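You operate a simulated robot arm through the tools that you are given. There is no shell and no other tool. Be economical: measure what you need, move in short steps, check, and stop when the job is done.

You run a simulated robot arm. Do the job below in one go: nothing can be reset, and whatever is moved stays where it is left.

## Task
Top up the carriage pot with grit and stand it on the black pot mat.
Fine: one fill, mix switch at GRIT; bring the carriage back to LOAD; leave the other starter pots.
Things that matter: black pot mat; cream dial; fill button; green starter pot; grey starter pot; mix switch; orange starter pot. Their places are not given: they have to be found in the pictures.

Only the result counts: the job must be done as asked and must still hold three seconds after the hand-in. Knocking over, shifting, dropping, spilling or breaking anything else fails it.

## Robot
A 7-joint arm with a two-finger parallel gripper, fixed in place. Base frame: the origin is at the foot of the arm, x ahead of it, y to its left, z up; the work surface is at about z = 0. Readings come in mm, degrees, newtons and seconds.
With the tool pointing down near the work surface it reaches from about 240 to 620 mm from the base axis. Its first joint turns from -66.0 to 66.0 degrees. Payload 2.6 kg.
The tool frame sits at the grasp point between the pads (the TCP): z along the fingers, y along the line on which they close. The tips reach 30 mm beyond it. Largest opening 94 mm; finger width 28, thickness 10; the body of the gripper, 50 by 96 mm, starts 55 mm behind the TCP.
Orientation is that of the tool frame in the base frame, as [roll, pitch, yaw] about the fixed x, y, z axes, in that order (R = Rz(yaw) Ry(pitch) Rx(roll)). With the fingers straight down and closing along the base's y, the tool's x points along the base's -x, its y along +y and its z along -z.

## Interface
- The arm moves only by the tool send_rows. Its argument "targets" is a list of rows, each an object of numbers (a shift or turn left out is 0, a gripper value left out holds the last): "x", "y", "z": the shift along the tool's x, y, z in units of 40 mm (1.0 is 40 mm); "rx", "ry", "rz": the turn, a rotation vector about the tool's x, y, z in units of 4 degrees (1.0 is 4 degrees); "jaw": the closure, from 0 (fully open) to 1 (shut). In form: [{"x": .., "y": .., "z": .., "rx": .., "ry": .., "rz": .., "jaw": ..}, ...]. A call has 1 to 8 rows; each row shifts and turns the commanded pose from where the row before left it, along the tool's axes as they then stand. A call with a number of a shift or a turn outside -1 to 1 is refused whole. Rows are played at 5 a second. More than 50 mm and 8.6 degrees between two rows, or a gripper value outside its range, and nothing of the call is played. Where a pose cannot be reached the arm comes as near as it can. A force on the tool above 50 N (or 10 N above the force at the start of the call, whichever is more), or a blocked arm, ends the call early, and 0.2 s more pass. Each finger travels about 72 mm/s and halts on what it meets, pressing with about 42 N; the grip force reading is that of the motor and also rises with nothing between the fingers. The clock runs only during rows and for 0.2 s after the last one: add rows that do not move to give the fingers time. It gives the time, the measured TCP pose, the force on the tool (base axes), the opening and the grip force at its end, in the units of the frame above (readings bear some noise), with the torque about the TCP (base axes, N m) and any sound that the robot's microphone picked up.
- Cameras (640 x 400 px; columns grow to the right, rows downward): "scene" is fixed at [23.7, 420.8, 568.8]; the picture's right is [-0.87, -0.49, 0.00], its down [-0.26, 0.46, -0.85] and it looks along [0.42, -0.74, -0.52] (base axes); focal length 353 px, centre (320, 200). "wrist" rides on the gripper at [76, 14, -103] in the tool frame; the picture's right is [-0.18, 0.98, 0.00], its down [-0.75, -0.14, -0.64] and it looks along [-0.63, -0.12, 0.77] (tool axes); focal length 243 px, centre (320, 200).
- get_image(camera): a new picture of that camera. It takes no simulated time.
- locate(camera, pixels): for up to 12 pixels [column, row] of the newest picture of that camera ("zoom" is the newest enlarged one), the place [x, y, z] in the base frame of the surface seen there, good to about 3 mm. It takes no simulated time.
- zoom(camera, box): a new picture of the part [left, top, right, bottom] of that camera's present view, enlarged. It takes no simulated time.
- close_job(): hands the job in; it is judged then, once.

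Go step by step. Measure first, check grasps and placings, and put right what went wrong. The budget is 80 turns and 34 pictures, counting those below and the enlarged ones. Unless the task says otherwise, let go and move clear before handing in, and close with one line.

The tools are called after "Request:" as name(argument=value, ...) on one line, values as JSON. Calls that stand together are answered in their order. send_rows: Moves the arm, as the interface text tells. Its arguments: {"type":"object","properties":{"targets":{"type":"array"}},"required":["targets"]} The other tools are called the same way: get_image (camera) takes a picture; locate (camera, pixels) gives the place of the surface under pixels of a picture; zoom (camera, box) takes an enlarged picture of a part of a camera's view; close_job () hands the job in.

At the start:

```text
time: 0.0
tool_pos: [360.1, -19.2, 391.4]
tcp_rot: [180.0, -0.1, 179.9]
force: [0.0, 0.8, -0.5]
moment: [0.03, 0.02, 0.02]
width: 94.0
grip_force: 0.1
```

scene: 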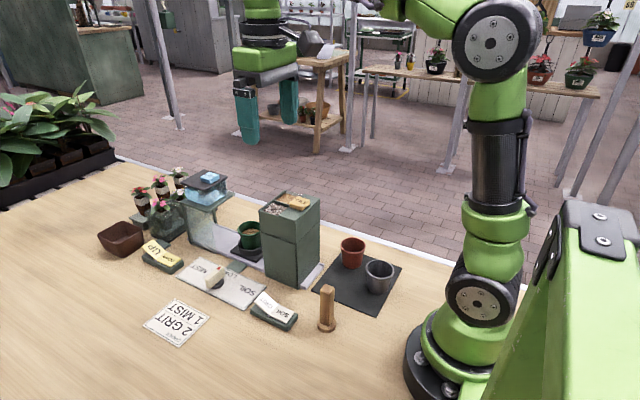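
wrist: 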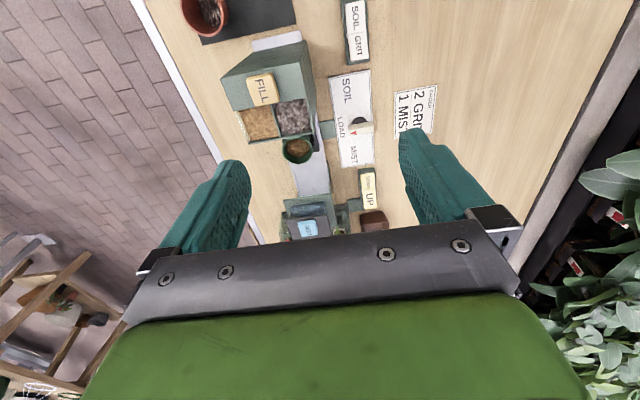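

The scene shows a station with a green pot on the carriage (249,235), a dial plate at about (222,283), a switch at (272,310) and a dark mat with two pots on it. I'll zoom in to read the details.

Request:
zoom(camera="scene", box=[90, 160, 250, 260])

Request:
zoom(camera="scene", box=[140, 240, 340, 365])

Request:
zoom(camera="scene", box=[220, 180, 420, 305])

```text
4.00 times, centred on (170, 210) of scene
```

zoom: 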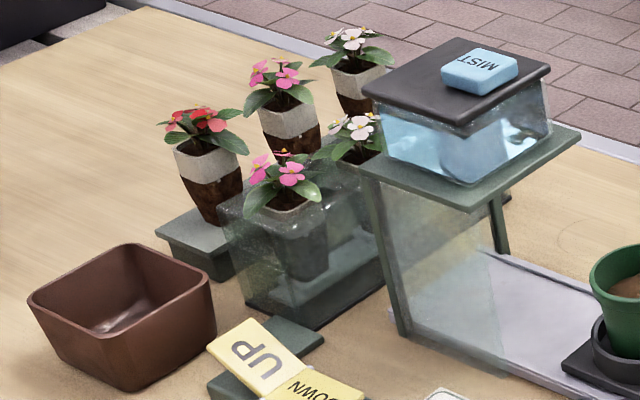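

```text
3.20 times, centred on (240, 302) of scene
```

zoom: 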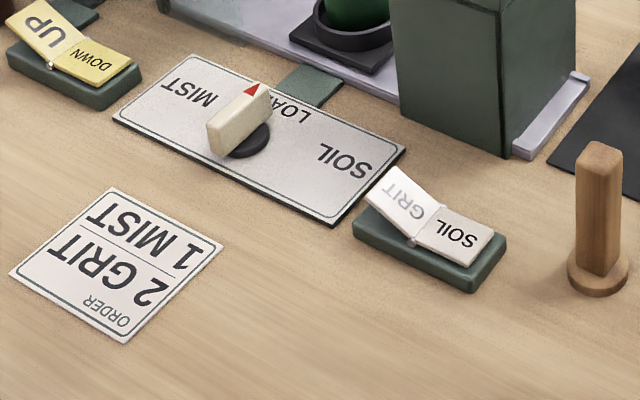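

```text
3.20 times, centred on (320, 242) of scene
```

zoom: 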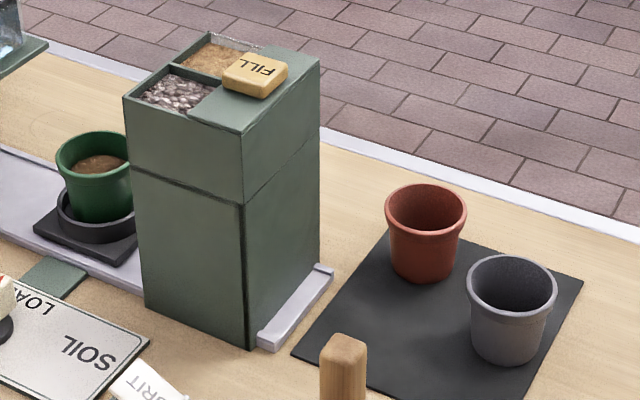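

The dial points to LOAD, and the mix rocker has its GRIT half raised, so it looks set to SOIL. Next I'll locate the key points in the latest zoom and in the scene.

Request:
locate(camera="zoom", pixels=[[255, 75], [60, 160], [130, 150], [95, 165], [388, 220], [465, 220], [470, 290], [555, 290], [385, 232], [582, 280], [293, 355], [520, 399]])

Request:
locate(camera="scene", pixels=[[262, 301], [268, 306], [282, 313], [219, 270], [208, 284], [213, 277], [217, 289], [321, 290], [245, 290], [200, 280], [337, 285], [370, 300]])

Request:
zoom(camera="wrist", box=[220, 0, 460, 150])

```text
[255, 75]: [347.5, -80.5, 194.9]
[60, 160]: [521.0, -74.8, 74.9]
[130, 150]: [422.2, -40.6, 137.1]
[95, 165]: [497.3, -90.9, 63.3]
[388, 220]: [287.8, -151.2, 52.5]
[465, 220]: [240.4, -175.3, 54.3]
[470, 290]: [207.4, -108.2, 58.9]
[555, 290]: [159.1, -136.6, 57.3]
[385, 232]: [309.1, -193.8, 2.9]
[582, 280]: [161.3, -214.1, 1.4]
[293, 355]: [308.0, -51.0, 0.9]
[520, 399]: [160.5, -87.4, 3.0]
```

```text
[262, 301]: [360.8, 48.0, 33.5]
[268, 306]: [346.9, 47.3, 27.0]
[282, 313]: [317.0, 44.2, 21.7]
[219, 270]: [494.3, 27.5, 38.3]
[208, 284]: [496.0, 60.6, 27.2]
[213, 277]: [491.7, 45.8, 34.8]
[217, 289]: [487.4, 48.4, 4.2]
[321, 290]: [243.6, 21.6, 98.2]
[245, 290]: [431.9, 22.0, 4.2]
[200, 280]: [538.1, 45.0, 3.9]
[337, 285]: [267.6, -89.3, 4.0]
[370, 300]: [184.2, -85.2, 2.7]
```

```text
2.67 times, centred on (340, 75) of wrist
```

zoom: 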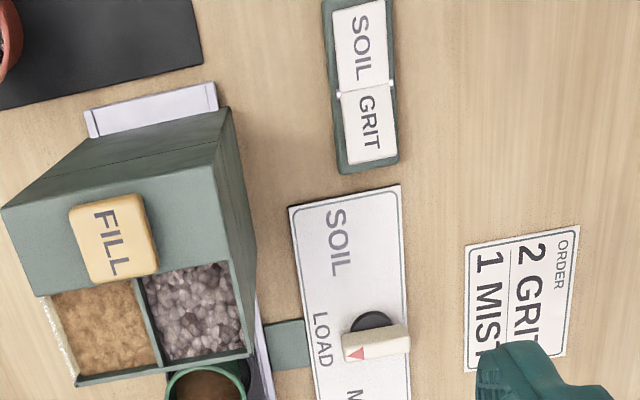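

The mat spans roughly x 160–308, y −214 to −51. I'll now measure the switch, dial and hopper from the wrist zoom.

Request:
locate(camera="zoom", pixels=[[367, 155], [367, 125], [364, 92], [358, 50], [336, 242], [322, 340], [372, 322], [400, 342], [350, 348], [112, 238], [230, 110], [150, 92]])

Request:
send_rows(targets=[{"y": 0.8, "z": 1, "jaw": 1}, {"y": 0.85, "z": 0.9}, {"z": 1}, {"z": 1}, {"z": 1}, {"z": 1}, {}])

```text
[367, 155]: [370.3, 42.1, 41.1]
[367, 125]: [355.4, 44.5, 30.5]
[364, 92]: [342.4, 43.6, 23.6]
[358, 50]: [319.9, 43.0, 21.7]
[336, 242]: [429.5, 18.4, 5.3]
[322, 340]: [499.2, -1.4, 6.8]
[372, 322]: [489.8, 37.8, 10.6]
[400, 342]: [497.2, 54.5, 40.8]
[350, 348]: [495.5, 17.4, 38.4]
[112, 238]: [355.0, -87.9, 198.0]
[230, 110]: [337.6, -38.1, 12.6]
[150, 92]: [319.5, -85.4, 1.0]
```

```text
refused: row 1 steps farther than a row can; nothing moved
```

Row 1 moved more than 50 mm, so I'm resending with smaller steps. The target is above the raised GRIT half at (363, 43.5).

Request:
send_rows(targets=[{"y": 0.6, "z": 0.9, "x": -0.08, "jaw": 1}, {"y": 0.6, "z": 0.9}, {"y": 0.37, "z": 0.9}, {"z": 1}, {"z": 1}, {"z": 1}, {"z": 1}, {}])

```text
time: 1.8
tool_pos: [362.8, 45.0, 123.2]
tcp_rot: [-179.9, 0.0, 180.0]
force: [0.8, -0.3, 0.0]
moment: [0.0, 0.01, -0.05]
width: 0.1
grip_force: 33.2
```

The arm is above GRIT with the jaws closed. I'll press down slowly.

Request:
send_rows(targets=[{"z": 1}, {"z": 0.3}, {"z": 0.12}, {"z": 0.12}, {"z": 0.1}, {"z": 0.08}, {}])

Request:
get_image(camera="scene")

```text
time: 3.4
tool_pos: [364.8, 44.7, 54.9]
tcp_rot: [179.9, 0.0, 180.0]
force: [-0.2, 0.2, 0.8]
moment: [0.02, 0.0, -0.02]
width: 0.2
grip_force: 33.0
```

```text
27 pictures are left
```

scene: 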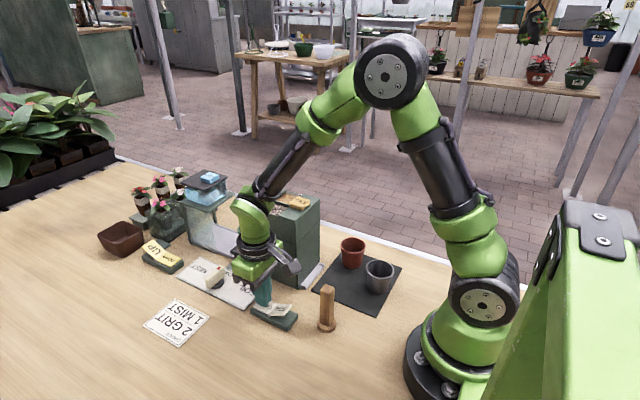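

The rocker seems to have moved, with almost no reaction force. I'll press a couple of millimetres more, lift and look.

Request:
send_rows(targets=[{"z": 0.06}, {}, {"z": -0.8}, {"z": -1}, {"z": -1}, {"z": -1}, {}])

Request:
zoom(camera="scene", box=[180, 240, 340, 340])

```text
time: 5.0
tool_pos: [364.4, 41.4, 205.3]
tcp_rot: [-180.0, 0.1, -180.0]
force: [-1.5, -0.3, -0.4]
moment: [0.01, 0.0, -0.03]
width: 0.0
grip_force: 33.2
```

```text
4.00 times, centred on (260, 290) of scene
```

zoom: 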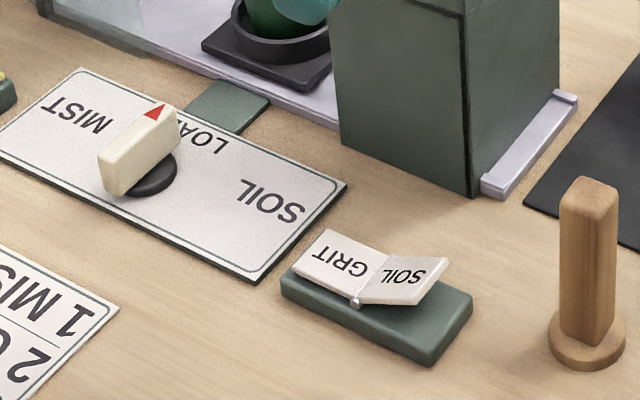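

GRIT is now pressed flat and SOIL is raised. Next I'll move above the dial at about (496, 38), turning the tool +90° on the way.

Request:
send_rows(targets=[{"x": -1, "jaw": 0.45}, {"x": -1}, {"x": -1}, {"x": -0.3, "y": -0.08}, {"rz": -1}, {"rz": -1}, {"rz": -1}, {"rz": -1}])

Request:
send_rows(targets=[{"rz": -1}, {"rz": -1}, {"rz": -1}, {"rz": -1}, {"rz": -1}, {"rz": -1}, {"rz": -1}, {"rz": -1}])

Request:
send_rows(targets=[{"rz": -1}, {"rz": -1}, {"rz": -1}, {"rz": -1}, {"rz": -1}, {"rz": -1}, {"rz": -1}, {"rz": -1}])

Request:
get_image(camera="wrist")

```text
time: 6.8
tool_pos: [495.5, 39.7, 203.2]
tcp_rot: [-180.0, -0.1, -163.8]
force: [0.1, -1.0, 0.3]
moment: [-0.02, 0.0, -0.01]
width: 51.9
grip_force: 0.1
```

```text
time: 8.6
tool_pos: [496.3, 39.7, 203.5]
tcp_rot: [-180.0, 0.2, -131.9]
force: [0.4, -0.4, -0.3]
moment: [-0.01, 0.01, 0.03]
width: 51.8
grip_force: 0.0
```

```text
time: 10.4
tool_pos: [495.9, 40.3, 203.5]
tcp_rot: [180.0, 0.0, -100.1]
force: [-0.2, 0.0, 0.0]
moment: [0.01, 0.04, -0.03]
width: 51.4
grip_force: 0.0
```

```text
25 pictures are left
```

wrist: 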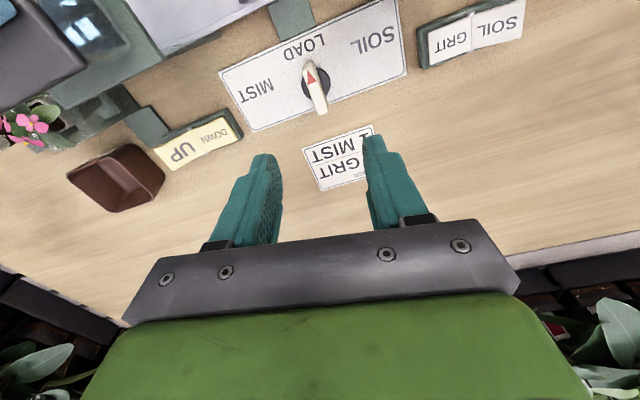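

The dial is at (315,85), still pointing at LOAD. I'll locate points on the knob and the label geometry.

Request:
locate(camera="wrist", pixels=[[310, 66], [322, 110], [316, 90], [305, 90], [328, 80], [306, 48], [372, 45], [255, 92], [222, 72], [404, 75], [398, 2], [253, 130]])

Request:
zoom(camera="wrist", box=[210, 0, 420, 131])

```text
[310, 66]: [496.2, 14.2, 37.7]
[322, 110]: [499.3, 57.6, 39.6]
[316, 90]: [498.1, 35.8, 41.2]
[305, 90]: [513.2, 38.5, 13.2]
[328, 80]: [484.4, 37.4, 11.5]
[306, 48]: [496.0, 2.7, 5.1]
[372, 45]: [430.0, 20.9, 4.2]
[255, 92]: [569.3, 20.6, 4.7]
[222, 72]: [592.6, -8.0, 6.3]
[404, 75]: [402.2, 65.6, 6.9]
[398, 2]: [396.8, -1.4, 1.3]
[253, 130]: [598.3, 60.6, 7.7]
```

```text
3.05 times, centred on (315, 66) of wrist
```

zoom: 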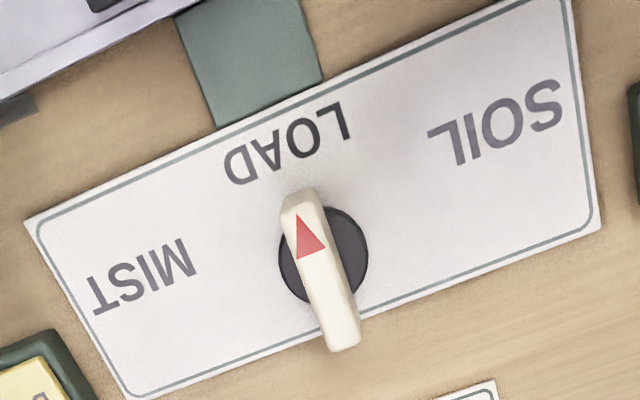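

The pivot is at about (498, 37), with the bar along y and its top at z≈40. I'll finish the turn to −90°, descend and grip the bar.

Request:
send_rows(targets=[{"rz": -1}, {"rz": -1}, {"rz": -0.5}, {"x": 0.07, "y": -0.05, "z": 1}, {"z": 1}, {"z": 1}, {"z": 0.4}, {}])

Request:
send_rows(targets=[{"z": 0.38}, {}, {"jaw": 0.6}, {"jaw": 0.8}, {"jaw": 1}, {}, {}])

Request:
zoom(camera="wrist", box=[160, 0, 480, 200])

```text
time: 12.2
tool_pos: [499.2, 35.3, 65.9]
tcp_rot: [179.9, 0.0, -90.0]
force: [0.1, -0.1, -1.1]
moment: [-0.03, 0.0, -0.01]
width: 51.5
grip_force: 0.0
```

```text
time: 13.8
tool_pos: [498.3, 37.8, 53.3]
tcp_rot: [-179.6, 0.0, -89.9]
force: [28.3, 2.3, -9.5]
moment: [0.07, 0.15, -0.06]
width: 13.1
grip_force: 45.0
```

```text
2.00 times, centred on (320, 100) of wrist
```

zoom: 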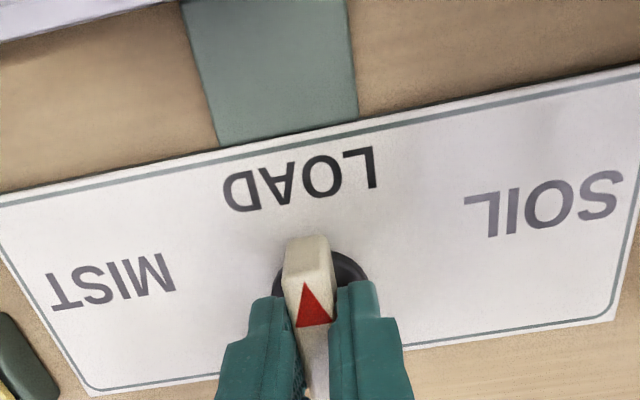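

The bar is gripped (13 mm). A 28 N side force shows the pivot is slightly further in +x, so I'll shift a little to relieve it.

Request:
send_rows(targets=[{"y": -0.05}, {}])

```text
time: 14.4
tool_pos: [499.6, 35.3, 53.5]
tcp_rot: [-180.0, 0.1, -90.1]
force: [7.1, -2.7, 2.8]
moment: [0.48, -0.31, 0.03]
width: 12.6
grip_force: 45.0
```

The force is down to 7 N. Now I'll turn clockwise towards SOIL (positive rz).

Request:
send_rows(targets=[{"y": -0.015, "rz": 0.5}, {"rz": 1}, {"rz": 1}, {"rz": 1}, {"rz": 1}, {}])

```text
time: 15.8
tool_pos: [500.5, 37.0, 52.6]
tcp_rot: [179.8, -0.3, -108.2]
force: [-26.6, -11.5, 12.2]
moment: [0.11, -0.11, 0.04]
width: 12.9
grip_force: 45.3
```

The turn is following, and forces are about 27 N. I'll correct the centre slightly and keep turning.

Request:
send_rows(targets=[{"x": 0.03, "y": 0.035}, {"rz": 1}, {"rz": 1}, {"rz": 1}, {"rz": 1}, {}])

```text
time: 17.2
tool_pos: [499.2, 36.5, 51.2]
tcp_rot: [179.9, 0.0, -124.0]
force: [2.1, -2.2, -15.7]
moment: [-0.11, -0.2, 0.02]
width: 12.7
grip_force: 45.0
```

Forces are low, so I'll continue the turn.

Request:
send_rows(targets=[{"rz": 1}, {"rz": 1}, {"rz": 1}, {"rz": 1}, {"rz": 1}, {}])

Request:
get_image(camera="scene")

```text
time: 18.6
tool_pos: [498.4, 37.4, 51.4]
tcp_rot: [179.8, -0.1, -144.1]
force: [-5.4, 1.4, -14.5]
moment: [-0.08, -0.1, -0.04]
width: 13.0
grip_force: 44.9
```

```text
22 pictures are left
```

scene: 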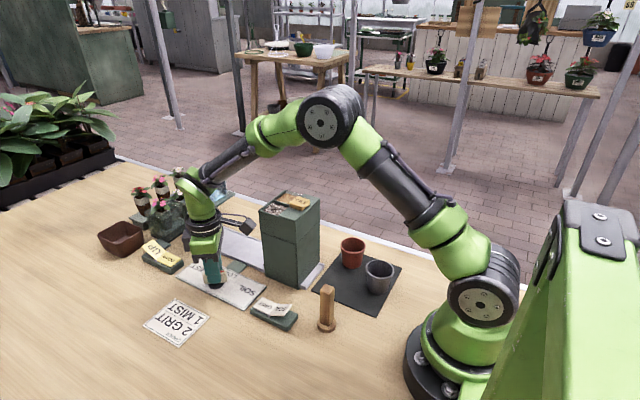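

The carriage has moved under the hopper, at about 54° of turn. I'll keep going in small steps and watch for the stop.

Request:
send_rows(targets=[{"rz": 1}, {"rz": 0.5}, {}])

Request:
zoom(camera="wrist", box=[160, 0, 480, 200])

```text
time: 19.4
tool_pos: [498.7, 37.7, 51.5]
tcp_rot: [-180.0, 0.0, -150.0]
force: [-15.0, -1.7, -5.6]
moment: [0.24, -0.26, 0.18]
width: 12.8
grip_force: 45.4
```

```text
2.00 times, centred on (320, 100) of wrist
```

zoom: 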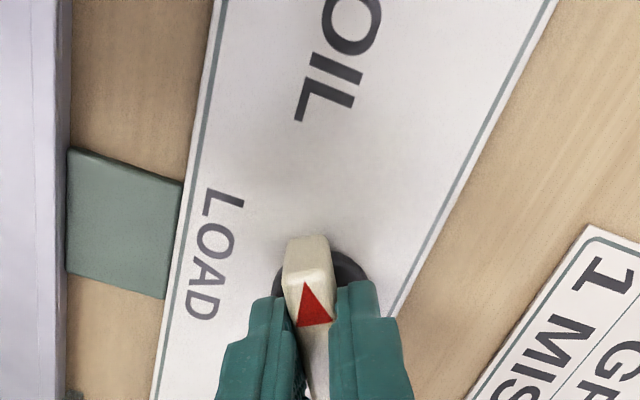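

The moment rose a little, to 0.18. I'll try another 2–4° to see whether this is the stop.

Request:
send_rows(targets=[{"rz": 0.5}, {}])

Request:
send_rows(targets=[{"rz": 0.5}, {}])

```text
time: 20.0
tool_pos: [497.6, 37.8, 51.8]
tcp_rot: [180.0, 0.0, -151.9]
force: [-6.6, -0.5, -9.4]
moment: [-0.57, 0.92, 1.44]
width: 13.5
grip_force: 45.1
```

```text
time: 20.6
tool_pos: [498.3, 38.2, 50.9]
tcp_rot: [-180.0, -0.1, -153.9]
force: [-5.8, 1.0, -15.5]
moment: [0.35, -0.46, 1.47]
width: 14.5
grip_force: 45.1
```

The moment jumped to 1.4 N·m, so the stop is at about 60° and SOIL is reached. I'll relieve it, open the jaws and rise.

Request:
send_rows(targets=[{"rz": -0.8}, {}, {"jaw": 0.8}, {"jaw": 0.6}, {"jaw": 0.45}, {}])

Request:
send_rows(targets=[{"z": -1}, {"z": -1}, {"z": -1}, {"z": -1}, {"z": -1}, {}])

Request:
zoom(camera="scene", box=[140, 180, 340, 305])

```text
time: 22.0
tool_pos: [499.8, 37.1, 52.2]
tcp_rot: [180.0, -0.1, -150.8]
force: [0.6, -0.6, 0.0]
moment: [-0.02, 0.03, 0.0]
width: 51.6
grip_force: 0.0
```

```text
time: 23.4
tool_pos: [499.9, 35.0, 251.4]
tcp_rot: [-180.0, 0.0, -150.8]
force: [0.0, 0.4, 0.2]
moment: [-0.04, 0.02, -0.02]
width: 52.0
grip_force: 0.1
```

```text
3.20 times, centred on (240, 242) of scene
```

zoom: 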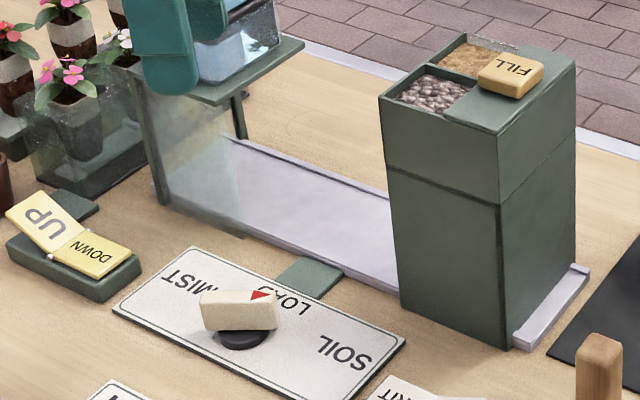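

The pot has gone into the hopper and the dial is holding at SOIL. I'll locate the FILL button and hopper corners.

Request:
locate(camera="zoom", pixels=[[510, 74], [480, 80], [540, 72], [515, 92], [510, 57], [382, 100], [500, 132], [573, 68], [465, 36], [440, 95], [510, 345], [398, 305]])

```text
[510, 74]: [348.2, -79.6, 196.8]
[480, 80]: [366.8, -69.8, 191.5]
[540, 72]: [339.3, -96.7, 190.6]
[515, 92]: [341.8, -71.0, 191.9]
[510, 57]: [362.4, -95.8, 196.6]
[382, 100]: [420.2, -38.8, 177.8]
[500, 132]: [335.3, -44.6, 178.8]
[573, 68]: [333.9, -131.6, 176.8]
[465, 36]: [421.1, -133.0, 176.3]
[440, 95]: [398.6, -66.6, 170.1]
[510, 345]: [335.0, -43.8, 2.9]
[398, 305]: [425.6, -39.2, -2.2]
```

The button centre is about (353, −84), top z≈197. I'll move over it with the jaws shut, keeping the yaw for the later dial turn.

Request:
send_rows(targets=[{"z": -0.5, "jaw": 1}, {"x": 0.95, "y": -0.16}, {"x": 0.95, "y": -0.16}, {"x": 0.95, "y": -0.16}, {"x": 0.95, "y": -0.17}, {"x": 0.86, "y": -0.17}, {}])

Request:
get_image(camera="wrist")

```text
time: 25.0
tool_pos: [351.5, -82.2, 272.1]
tcp_rot: [-180.0, 0.0, -150.7]
force: [0.8, -0.1, 0.1]
moment: [0.01, 0.0, -0.04]
width: 0.1
grip_force: 33.3
```

```text
19 pictures are left
```

wrist: 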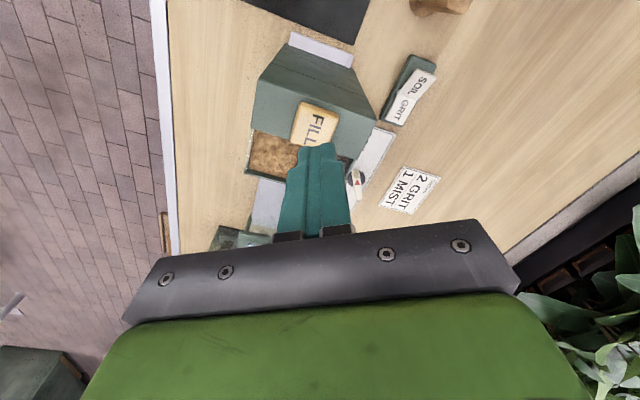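

Positioned above FILL. I'll descend to just above the button, then press once in small steps.

Request:
send_rows(targets=[{"z": 0.5}, {"z": 0.5}, {"z": 0.1}, {"z": 0.06}, {"z": 0.06}, {}])

```text
time: 26.4
tool_pos: [351.8, -83.6, 223.4]
tcp_rot: [-180.0, 0.1, -150.8]
force: [0.3, -0.1, 1.1]
moment: [-0.01, -0.03, 0.0]
width: 0.1
grip_force: 33.1
```

The tip is at 193 with about 1 N of force. I'll go a little further.

Request:
send_rows(targets=[{"z": 0.05}, {"z": 0.05}, {}])

```text
time: 27.2
tool_pos: [351.7, -84.3, 219.2]
tcp_rot: [-180.0, 0.0, -150.9]
force: [-1.1, -1.7, 4.2]
moment: [-0.04, 0.04, -0.03]
width: 0.0
grip_force: 32.3
heard: click
```

A click was heard, so the one press registered. I'll rise, wait and look.

Request:
send_rows(targets=[{"z": -0.5}, {"z": -0.8}, {}, {}, {}, {}, {}, {}])

Request:
zoom(camera="scene", box=[140, 180, 340, 305])

```text
time: 29.0
tool_pos: [353.2, -83.6, 269.2]
tcp_rot: [180.0, -0.1, -150.8]
force: [-0.3, 0.5, -0.2]
moment: [-0.03, -0.01, 0.0]
width: 0.0
grip_force: 32.9
```

```text
3.20 times, centred on (240, 242) of scene
```

zoom: 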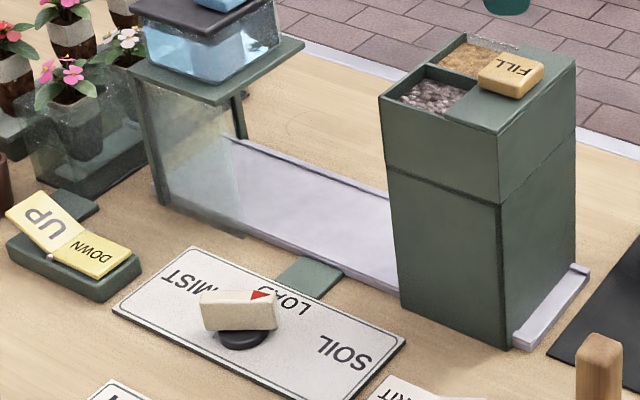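

The grit level dropped, so the fill has been dispensed. I'll go back to the dial at the release pose.

Request:
send_rows(targets=[{"x": -0.95, "y": 0.17}, {"x": -0.95, "y": 0.17}, {"x": -0.95, "y": 0.17}, {"x": -0.95, "y": 0.18, "jaw": 0.45}, {"x": -0.86, "y": 0.18}, {}])

Request:
send_rows(targets=[{"z": 1}, {"z": 1}, {"z": 1}, {"z": 1}, {"z": 1}, {}])

```text
time: 30.4
tool_pos: [497.9, 39.2, 271.0]
tcp_rot: [180.0, 0.0, -150.9]
force: [0.7, -0.3, 0.2]
moment: [-0.02, -0.02, -0.02]
width: 51.8
grip_force: 0.1
```

```text
time: 31.8
tool_pos: [499.5, 38.6, 70.3]
tcp_rot: [180.0, 0.0, -150.8]
force: [-0.6, 0.6, -0.3]
moment: [-0.02, -0.01, -0.02]
width: 51.6
grip_force: 0.0
```

Request:
send_rows(targets=[{"z": 0.45}, {}, {"jaw": 0.6}, {"jaw": 0.8}, {"jaw": 1}, {}, {}])

```text
time: 33.4
tool_pos: [498.0, 37.2, 53.3]
tcp_rot: [-179.8, 0.1, -150.6]
force: [5.9, -6.7, -4.4]
moment: [0.37, -0.04, 1.37]
width: 13.0
grip_force: 45.4
```

Gripped. Now I'll turn counter-clockwise back to LOAD (−90°).

Request:
send_rows(targets=[{"rz": -1}, {"rz": -1}, {"rz": -1}, {"rz": -1}, {"rz": -1}, {"rz": -1}, {"rz": -1}, {}])

Request:
send_rows(targets=[{"rz": -1}, {"rz": -1}, {"rz": -1}, {"rz": -1}, {"rz": -1}, {"rz": -1}, {"rz": -1}, {}])

```text
time: 35.2
tool_pos: [499.5, 37.3, 53.2]
tcp_rot: [-179.7, 0.0, -122.8]
force: [21.2, -13.7, -13.4]
moment: [0.11, -0.19, -0.02]
width: 12.9
grip_force: 44.7
```

```text
time: 37.0
tool_pos: [500.4, 36.7, 52.7]
tcp_rot: [-179.5, -0.2, -94.6]
force: [35.4, -13.2, -27.9]
moment: [0.59, -0.16, -0.02]
width: 12.7
grip_force: 44.8
```

Side force is 35 N. I'll shift the centre a bit and finish to −90°.

Request:
send_rows(targets=[{"y": -0.05}, {"rz": -0.6}, {"rz": -0.5}, {}])

Request:
zoom(camera="wrist", box=[160, 0, 480, 200])

```text
time: 38.0
tool_pos: [499.5, 37.3, 52.8]
tcp_rot: [-180.0, -0.2, -90.5]
force: [14.0, -13.5, -15.7]
moment: [-0.62, -0.34, -0.02]
width: 12.9
grip_force: 45.1
```

```text
2.00 times, centred on (320, 100) of wrist
```

zoom: 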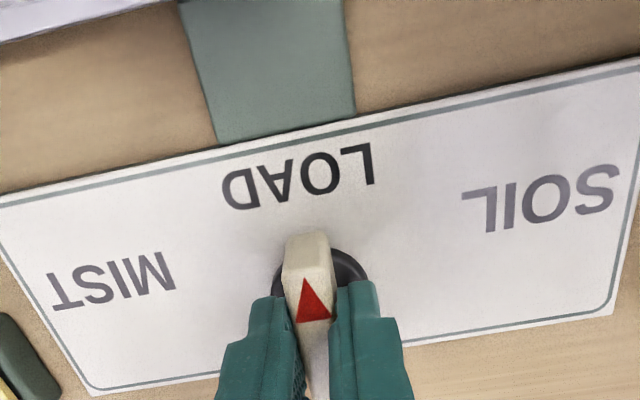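

The view matches the original LOAD grip. I'll release and rise.

Request:
send_rows(targets=[{"jaw": 0.8}, {"jaw": 0.6}, {"jaw": 0.4}, {}, {"z": -1}, {"z": -1}, {"z": -1}, {"z": -1}])

Request:
send_rows(targets=[{"z": -1}, {"x": -1}, {}])

Request:
get_image(camera="wrist")

Request:
zoom(camera="scene", box=[170, 190, 330, 290])

```text
time: 39.8
tool_pos: [498.9, 40.3, 211.7]
tcp_rot: [180.0, 0.0, -90.5]
force: [0.1, 0.1, -0.2]
moment: [0.01, -0.03, 0.04]
width: 56.5
grip_force: 0.2
```

```text
time: 40.6
tool_pos: [499.5, 81.8, 254.1]
tcp_rot: [-179.9, 0.0, -90.4]
force: [0.3, -0.7, 0.1]
moment: [-0.03, -0.01, -0.01]
width: 56.4
grip_force: 0.0
```

```text
16 pictures are left
```

wrist: 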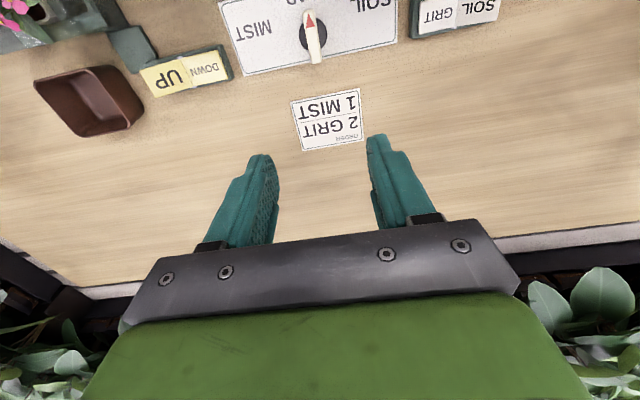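

```text
4.00 times, centred on (250, 240) of scene
```

zoom: 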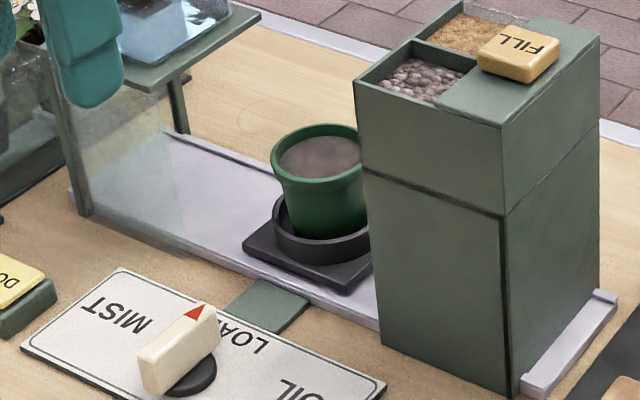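

The pot is back at LOAD with grit up near the rim. I'll locate the rim, saucer and mist tower.

Request:
locate(camera="zoom", pixels=[[272, 155], [320, 126], [320, 155], [310, 180], [355, 172], [310, 215], [276, 225], [320, 262], [245, 245], [345, 292], [85, 210], [120, 90]])

```text
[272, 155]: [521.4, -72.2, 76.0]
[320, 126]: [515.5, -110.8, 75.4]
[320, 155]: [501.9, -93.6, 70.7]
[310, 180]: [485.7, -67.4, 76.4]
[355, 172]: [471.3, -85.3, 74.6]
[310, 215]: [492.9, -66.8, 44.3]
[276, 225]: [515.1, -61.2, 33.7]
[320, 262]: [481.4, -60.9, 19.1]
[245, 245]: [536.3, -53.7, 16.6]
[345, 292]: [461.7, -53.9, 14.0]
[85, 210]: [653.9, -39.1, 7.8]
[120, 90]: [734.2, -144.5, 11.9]
```

The pot centre is ≈ (498.5, −91), with rim z 76 and diameter ≈ 55. I'll check the mist tower's nearest edge and the mat pots for clearance.

Request:
locate(camera="zoom", pixels=[[258, 14], [200, 55], [130, 88], [160, 130], [175, 120], [200, 20]])

Request:
zoom(camera="scene", box=[290, 220, 420, 301])

```text
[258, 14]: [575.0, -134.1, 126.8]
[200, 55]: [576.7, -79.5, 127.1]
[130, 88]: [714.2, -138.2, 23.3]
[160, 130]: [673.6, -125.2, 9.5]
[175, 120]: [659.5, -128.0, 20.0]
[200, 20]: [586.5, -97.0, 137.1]
```

```text
4.92 times, centred on (355, 260) of scene
```

zoom: 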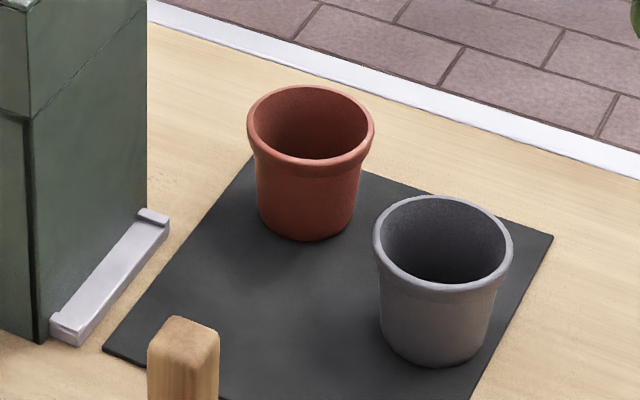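

Request:
locate(camera="zoom", pixels=[[249, 130], [373, 125], [312, 162], [312, 87], [375, 235], [512, 240], [445, 290], [440, 197], [105, 347], [550, 237], [230, 290], [256, 158]])

```text
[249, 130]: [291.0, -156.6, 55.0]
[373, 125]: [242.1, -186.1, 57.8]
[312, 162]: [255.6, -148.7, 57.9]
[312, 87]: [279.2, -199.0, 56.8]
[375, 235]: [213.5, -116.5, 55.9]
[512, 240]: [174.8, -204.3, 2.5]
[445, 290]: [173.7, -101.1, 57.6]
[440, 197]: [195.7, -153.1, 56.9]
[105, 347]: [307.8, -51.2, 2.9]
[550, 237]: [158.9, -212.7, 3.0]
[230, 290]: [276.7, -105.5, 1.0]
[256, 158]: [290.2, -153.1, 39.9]
```

There's free mat space around (262, −90), at least 84 mm from both other pots. I'll move above the green pot with the jaws opened to about 75 mm.

Request:
send_rows(targets=[{"x": 1, "jaw": 0.2}, {"x": 1}, {"x": 1}, {"x": 1}, {"x": 0.32, "y": 0.03}, {}])

Request:
get_image(camera="scene")

```text
time: 42.0
tool_pos: [497.5, -92.9, 253.7]
tcp_rot: [180.0, -0.1, -90.4]
force: [-0.9, -0.4, -1.0]
moment: [-0.05, 0.02, -0.01]
width: 75.1
grip_force: 0.0
```

```text
13 pictures are left
```

scene: 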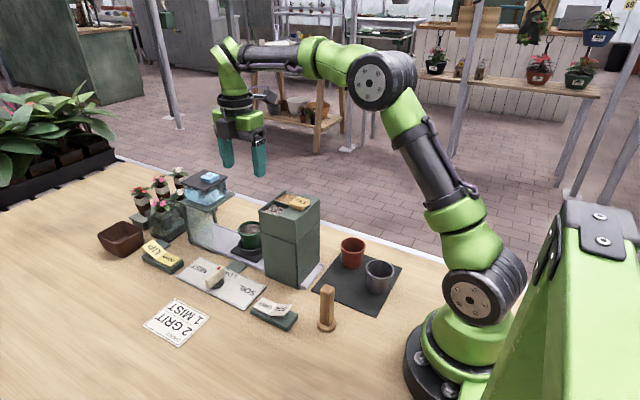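

The way is clear. I'll descend to TCP z≈70.

Request:
send_rows(targets=[{"z": 1, "y": -0.02, "x": -0.03}, {"z": 1}, {"z": 1}, {"z": 0.8}, {"z": 0.4}, {"z": 0.4}, {}])

Request:
zoom(camera="scene", box=[170, 190, 330, 290])

```text
time: 43.6
tool_pos: [497.0, -95.0, 69.9]
tcp_rot: [-180.0, 0.0, -90.4]
force: [0.5, 0.1, -0.3]
moment: [0.0, 0.01, 0.0]
width: 75.0
grip_force: 0.0
```

```text
4.00 times, centred on (250, 240) of scene
```

zoom: 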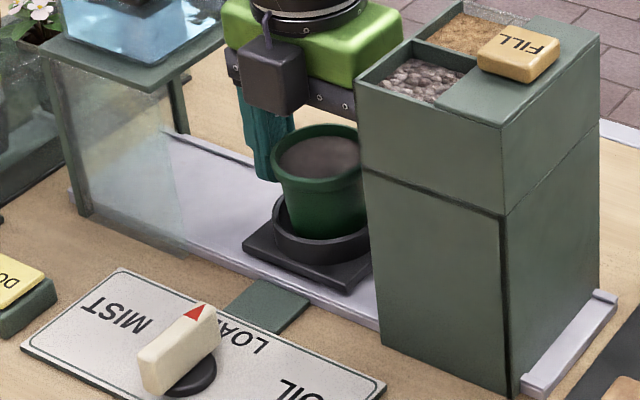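

The fingers straddle the pot rim above the saucer. I'll centre by 2 mm and close gently.

Request:
send_rows(targets=[{"x": -0.05, "y": -0.02}, {"jaw": 0.3}, {"jaw": 0.38}, {"jaw": 0.5}, {"jaw": 0.7}, {"jaw": 0.7}, {}])

```text
time: 45.2
tool_pos: [497.9, -92.7, 70.1]
tcp_rot: [-180.0, 0.0, -90.4]
force: [-0.9, -1.1, 0.9]
moment: [0.03, 0.02, -0.01]
width: 58.7
grip_force: 42.3
```

It has gripped at 58.7 mm with 42 N. I'll lift slowly.

Request:
send_rows(targets=[{"z": -0.25}, {"z": -0.4}, {"z": -0.5}, {"z": -0.6}, {}])

Request:
zoom(camera="scene", box=[170, 160, 330, 260])

```text
time: 46.4
tool_pos: [499.7, -91.1, 140.0]
tcp_rot: [-180.0, 0.0, -90.4]
force: [-0.2, -1.3, 0.4]
moment: [0.01, 0.03, 0.02]
width: 58.8
grip_force: 42.0
```

```text
4.00 times, centred on (250, 210) of scene
```

zoom: 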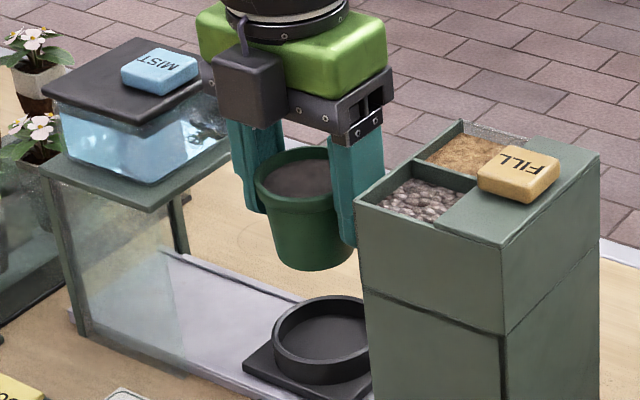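

The pot lifted cleanly and is level. I'll measure its bottom relative to the TCP and raise it above the hopper.

Request:
locate(camera="zoom", pixels=[[310, 266], [290, 264], [300, 200], [305, 215], [320, 345]])

Request:
send_rows(targets=[{"z": -1}, {"z": -1}, {"z": -1}, {"z": -0.5}, {}])

```text
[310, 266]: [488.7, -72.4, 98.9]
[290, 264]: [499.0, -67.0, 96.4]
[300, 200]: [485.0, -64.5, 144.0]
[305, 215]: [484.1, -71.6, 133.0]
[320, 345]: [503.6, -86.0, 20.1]
```

```text
time: 47.6
tool_pos: [499.8, -90.8, 280.6]
tcp_rot: [-180.0, -0.1, -90.4]
force: [0.2, 0.0, -1.0]
moment: [0.01, 0.01, 0.01]
width: 58.7
grip_force: 41.8
```

The bottom sits about 50 mm below the TCP. I'll travel at z 280 over the hopper to x≈262.

Request:
send_rows(targets=[{"y": 0.6}, {"y": 0.9}, {"y": 0.9}, {"y": 0.9}, {"y": 0.9}, {"y": 0.9}, {"y": 0.82}, {}])

Request:
get_image(camera="scene")

```text
time: 49.4
tool_pos: [262.4, -87.6, 279.9]
tcp_rot: [-180.0, 0.0, -90.3]
force: [0.2, -0.4, -1.0]
moment: [-0.01, -0.03, -0.01]
width: 58.8
grip_force: 42.1
```

```text
10 pictures are left
```

scene: 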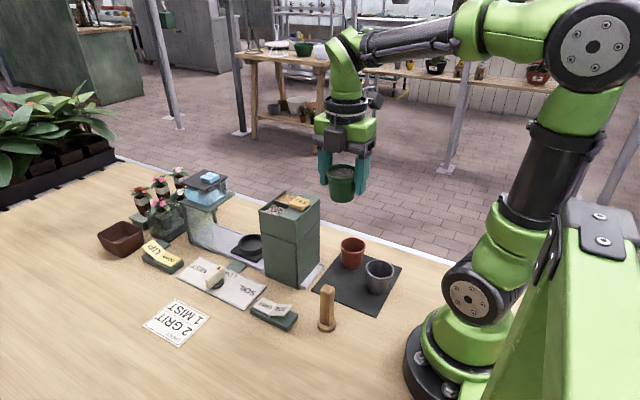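

The pot is held over the free mat area. I'll descend in stages.

Request:
send_rows(targets=[{"z": 0.8}, {"z": 1}, {"z": 1}, {"z": 0.8}, {"z": 0.6}, {"z": 0.5}, {"z": 0.3}, {}])

Request:
zoom(camera="scene", box=[270, 180, 430, 320])

```text
time: 51.2
tool_pos: [261.3, -90.1, 79.3]
tcp_rot: [180.0, -0.1, -90.4]
force: [0.2, 0.9, -0.9]
moment: [0.02, -0.01, -0.02]
width: 58.8
grip_force: 41.6
```

```text
2.86 times, centred on (350, 250) of scene
```

zoom: 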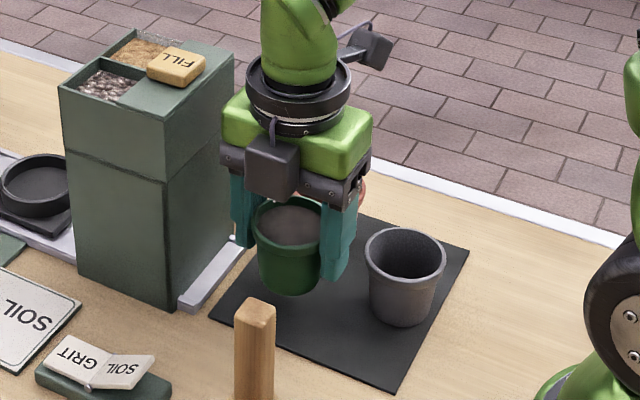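

All clear of the other pots and the hopper. I'll lower to contact in small steps.

Request:
send_rows(targets=[{"z": 0.4}, {"z": 0.1}, {"z": 0.05}, {}])

Request:
send_rows(targets=[{"z": 0.03}, {"z": 0.03}, {}])

```text
time: 52.2
tool_pos: [263.5, -90.1, 57.3]
tcp_rot: [-180.0, 0.0, -90.5]
force: [-0.1, 0.6, -1.2]
moment: [0.05, 0.0, -0.01]
width: 58.6
grip_force: 42.2
```

```text
time: 53.0
tool_pos: [262.4, -89.9, 54.8]
tcp_rot: [180.0, 0.0, -90.4]
force: [-0.5, -0.1, -0.9]
moment: [0.02, -0.02, -0.02]
width: 58.6
grip_force: 42.1
```

Request:
send_rows(targets=[{"z": 0.03}, {"z": 0.02}, {}])

```text
time: 53.8
tool_pos: [262.8, -89.1, 53.3]
tcp_rot: [-180.0, 0.0, -90.4]
force: [0.7, 0.2, -0.2]
moment: [-0.04, -0.02, 0.04]
width: 58.6
grip_force: 41.9
```

Request:
send_rows(targets=[{"z": 0.03}, {"z": 0.02}, {}])

```text
time: 54.6
tool_pos: [261.7, -88.9, 51.9]
tcp_rot: [179.9, -0.1, -90.4]
force: [0.1, 0.3, -1.1]
moment: [0.02, -0.03, 0.02]
width: 58.6
grip_force: 41.9
```

No contact yet, so I'll keep lowering.

Request:
send_rows(targets=[{"z": 0.03}, {"z": 0.02}, {}])

Request:
zoom(camera="scene", box=[310, 240, 400, 310])

```text
time: 55.4
tool_pos: [263.1, -90.5, 50.1]
tcp_rot: [-179.9, 0.0, -90.4]
force: [-8.9, 1.5, 33.2]
moment: [0.09, 0.21, -0.07]
width: 58.9
grip_force: 42.4
```

```text
5.71 times, centred on (355, 275) of scene
```

zoom: 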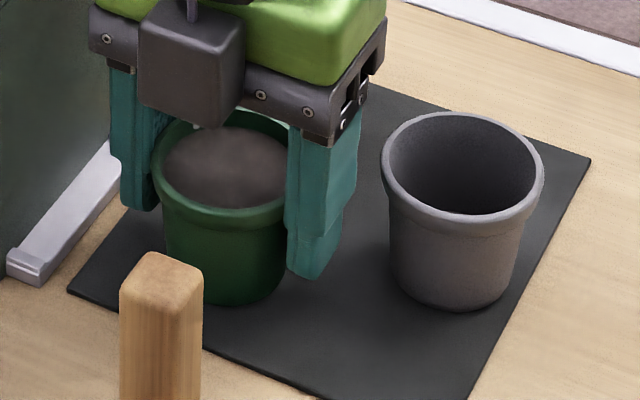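

The 33 N contact shows the pot is standing on the mat. I'll relieve it by about 0.8 mm, open slightly (to ~75 mm) and rise.

Request:
send_rows(targets=[{"z": -0.02}, {"jaw": 0.36}, {"jaw": 0.3}, {"jaw": 0.2}, {}, {}])

Request:
send_rows(targets=[{"z": -0.3}, {"z": -0.6}, {"z": -1}, {"z": -1}, {"z": -1}, {"z": -1}, {"z": -1}, {}])

Request:
get_image(camera="scene")

Request:
zoom(camera="scene", box=[170, 210, 410, 340])

```text
time: 56.8
tool_pos: [263.2, -89.9, 50.3]
tcp_rot: [-179.9, 0.1, -90.4]
force: [-0.3, -0.3, 0.9]
moment: [-0.03, -0.04, -0.01]
width: 75.0
grip_force: 0.2
```

```text
time: 58.6
tool_pos: [261.5, -88.4, 284.5]
tcp_rot: [-180.0, 0.0, -90.5]
force: [0.2, 0.3, 0.6]
moment: [0.0, 0.0, 0.0]
width: 75.2
grip_force: 0.0
```

```text
7 pictures are left
```

scene: 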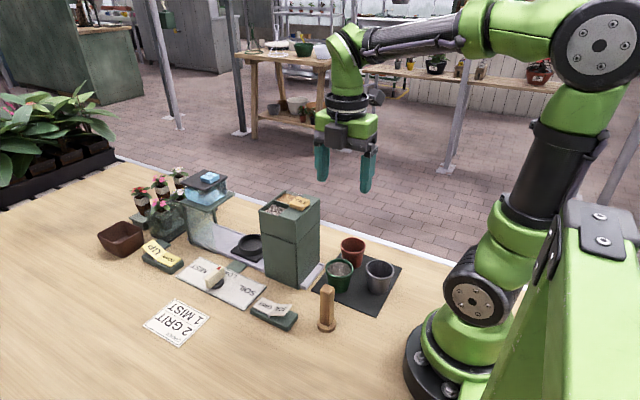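

```text
2.67 times, centred on (290, 275) of scene
```

zoom: 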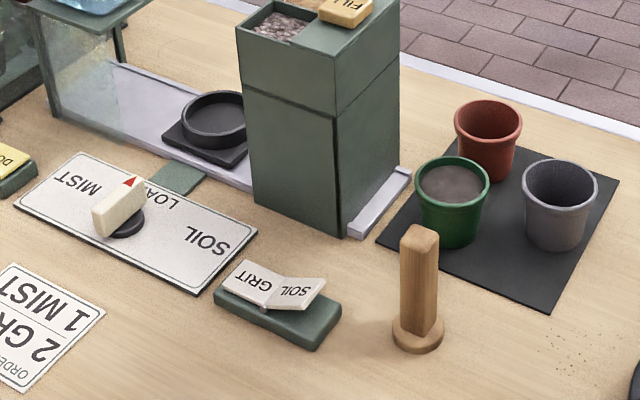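

The green pot stands upright on the mat with the others untouched, the dial is at LOAD, the switch is at GRIT and the gripper is clear. Handing in.

Request:
close_job()

```text
The job is handed in.
```

The green carriage pot got one fill with the mix switch at GRIT and now stands on the black pot mat. The carriage is back at LOAD, and the orange and grey pots were not touched.
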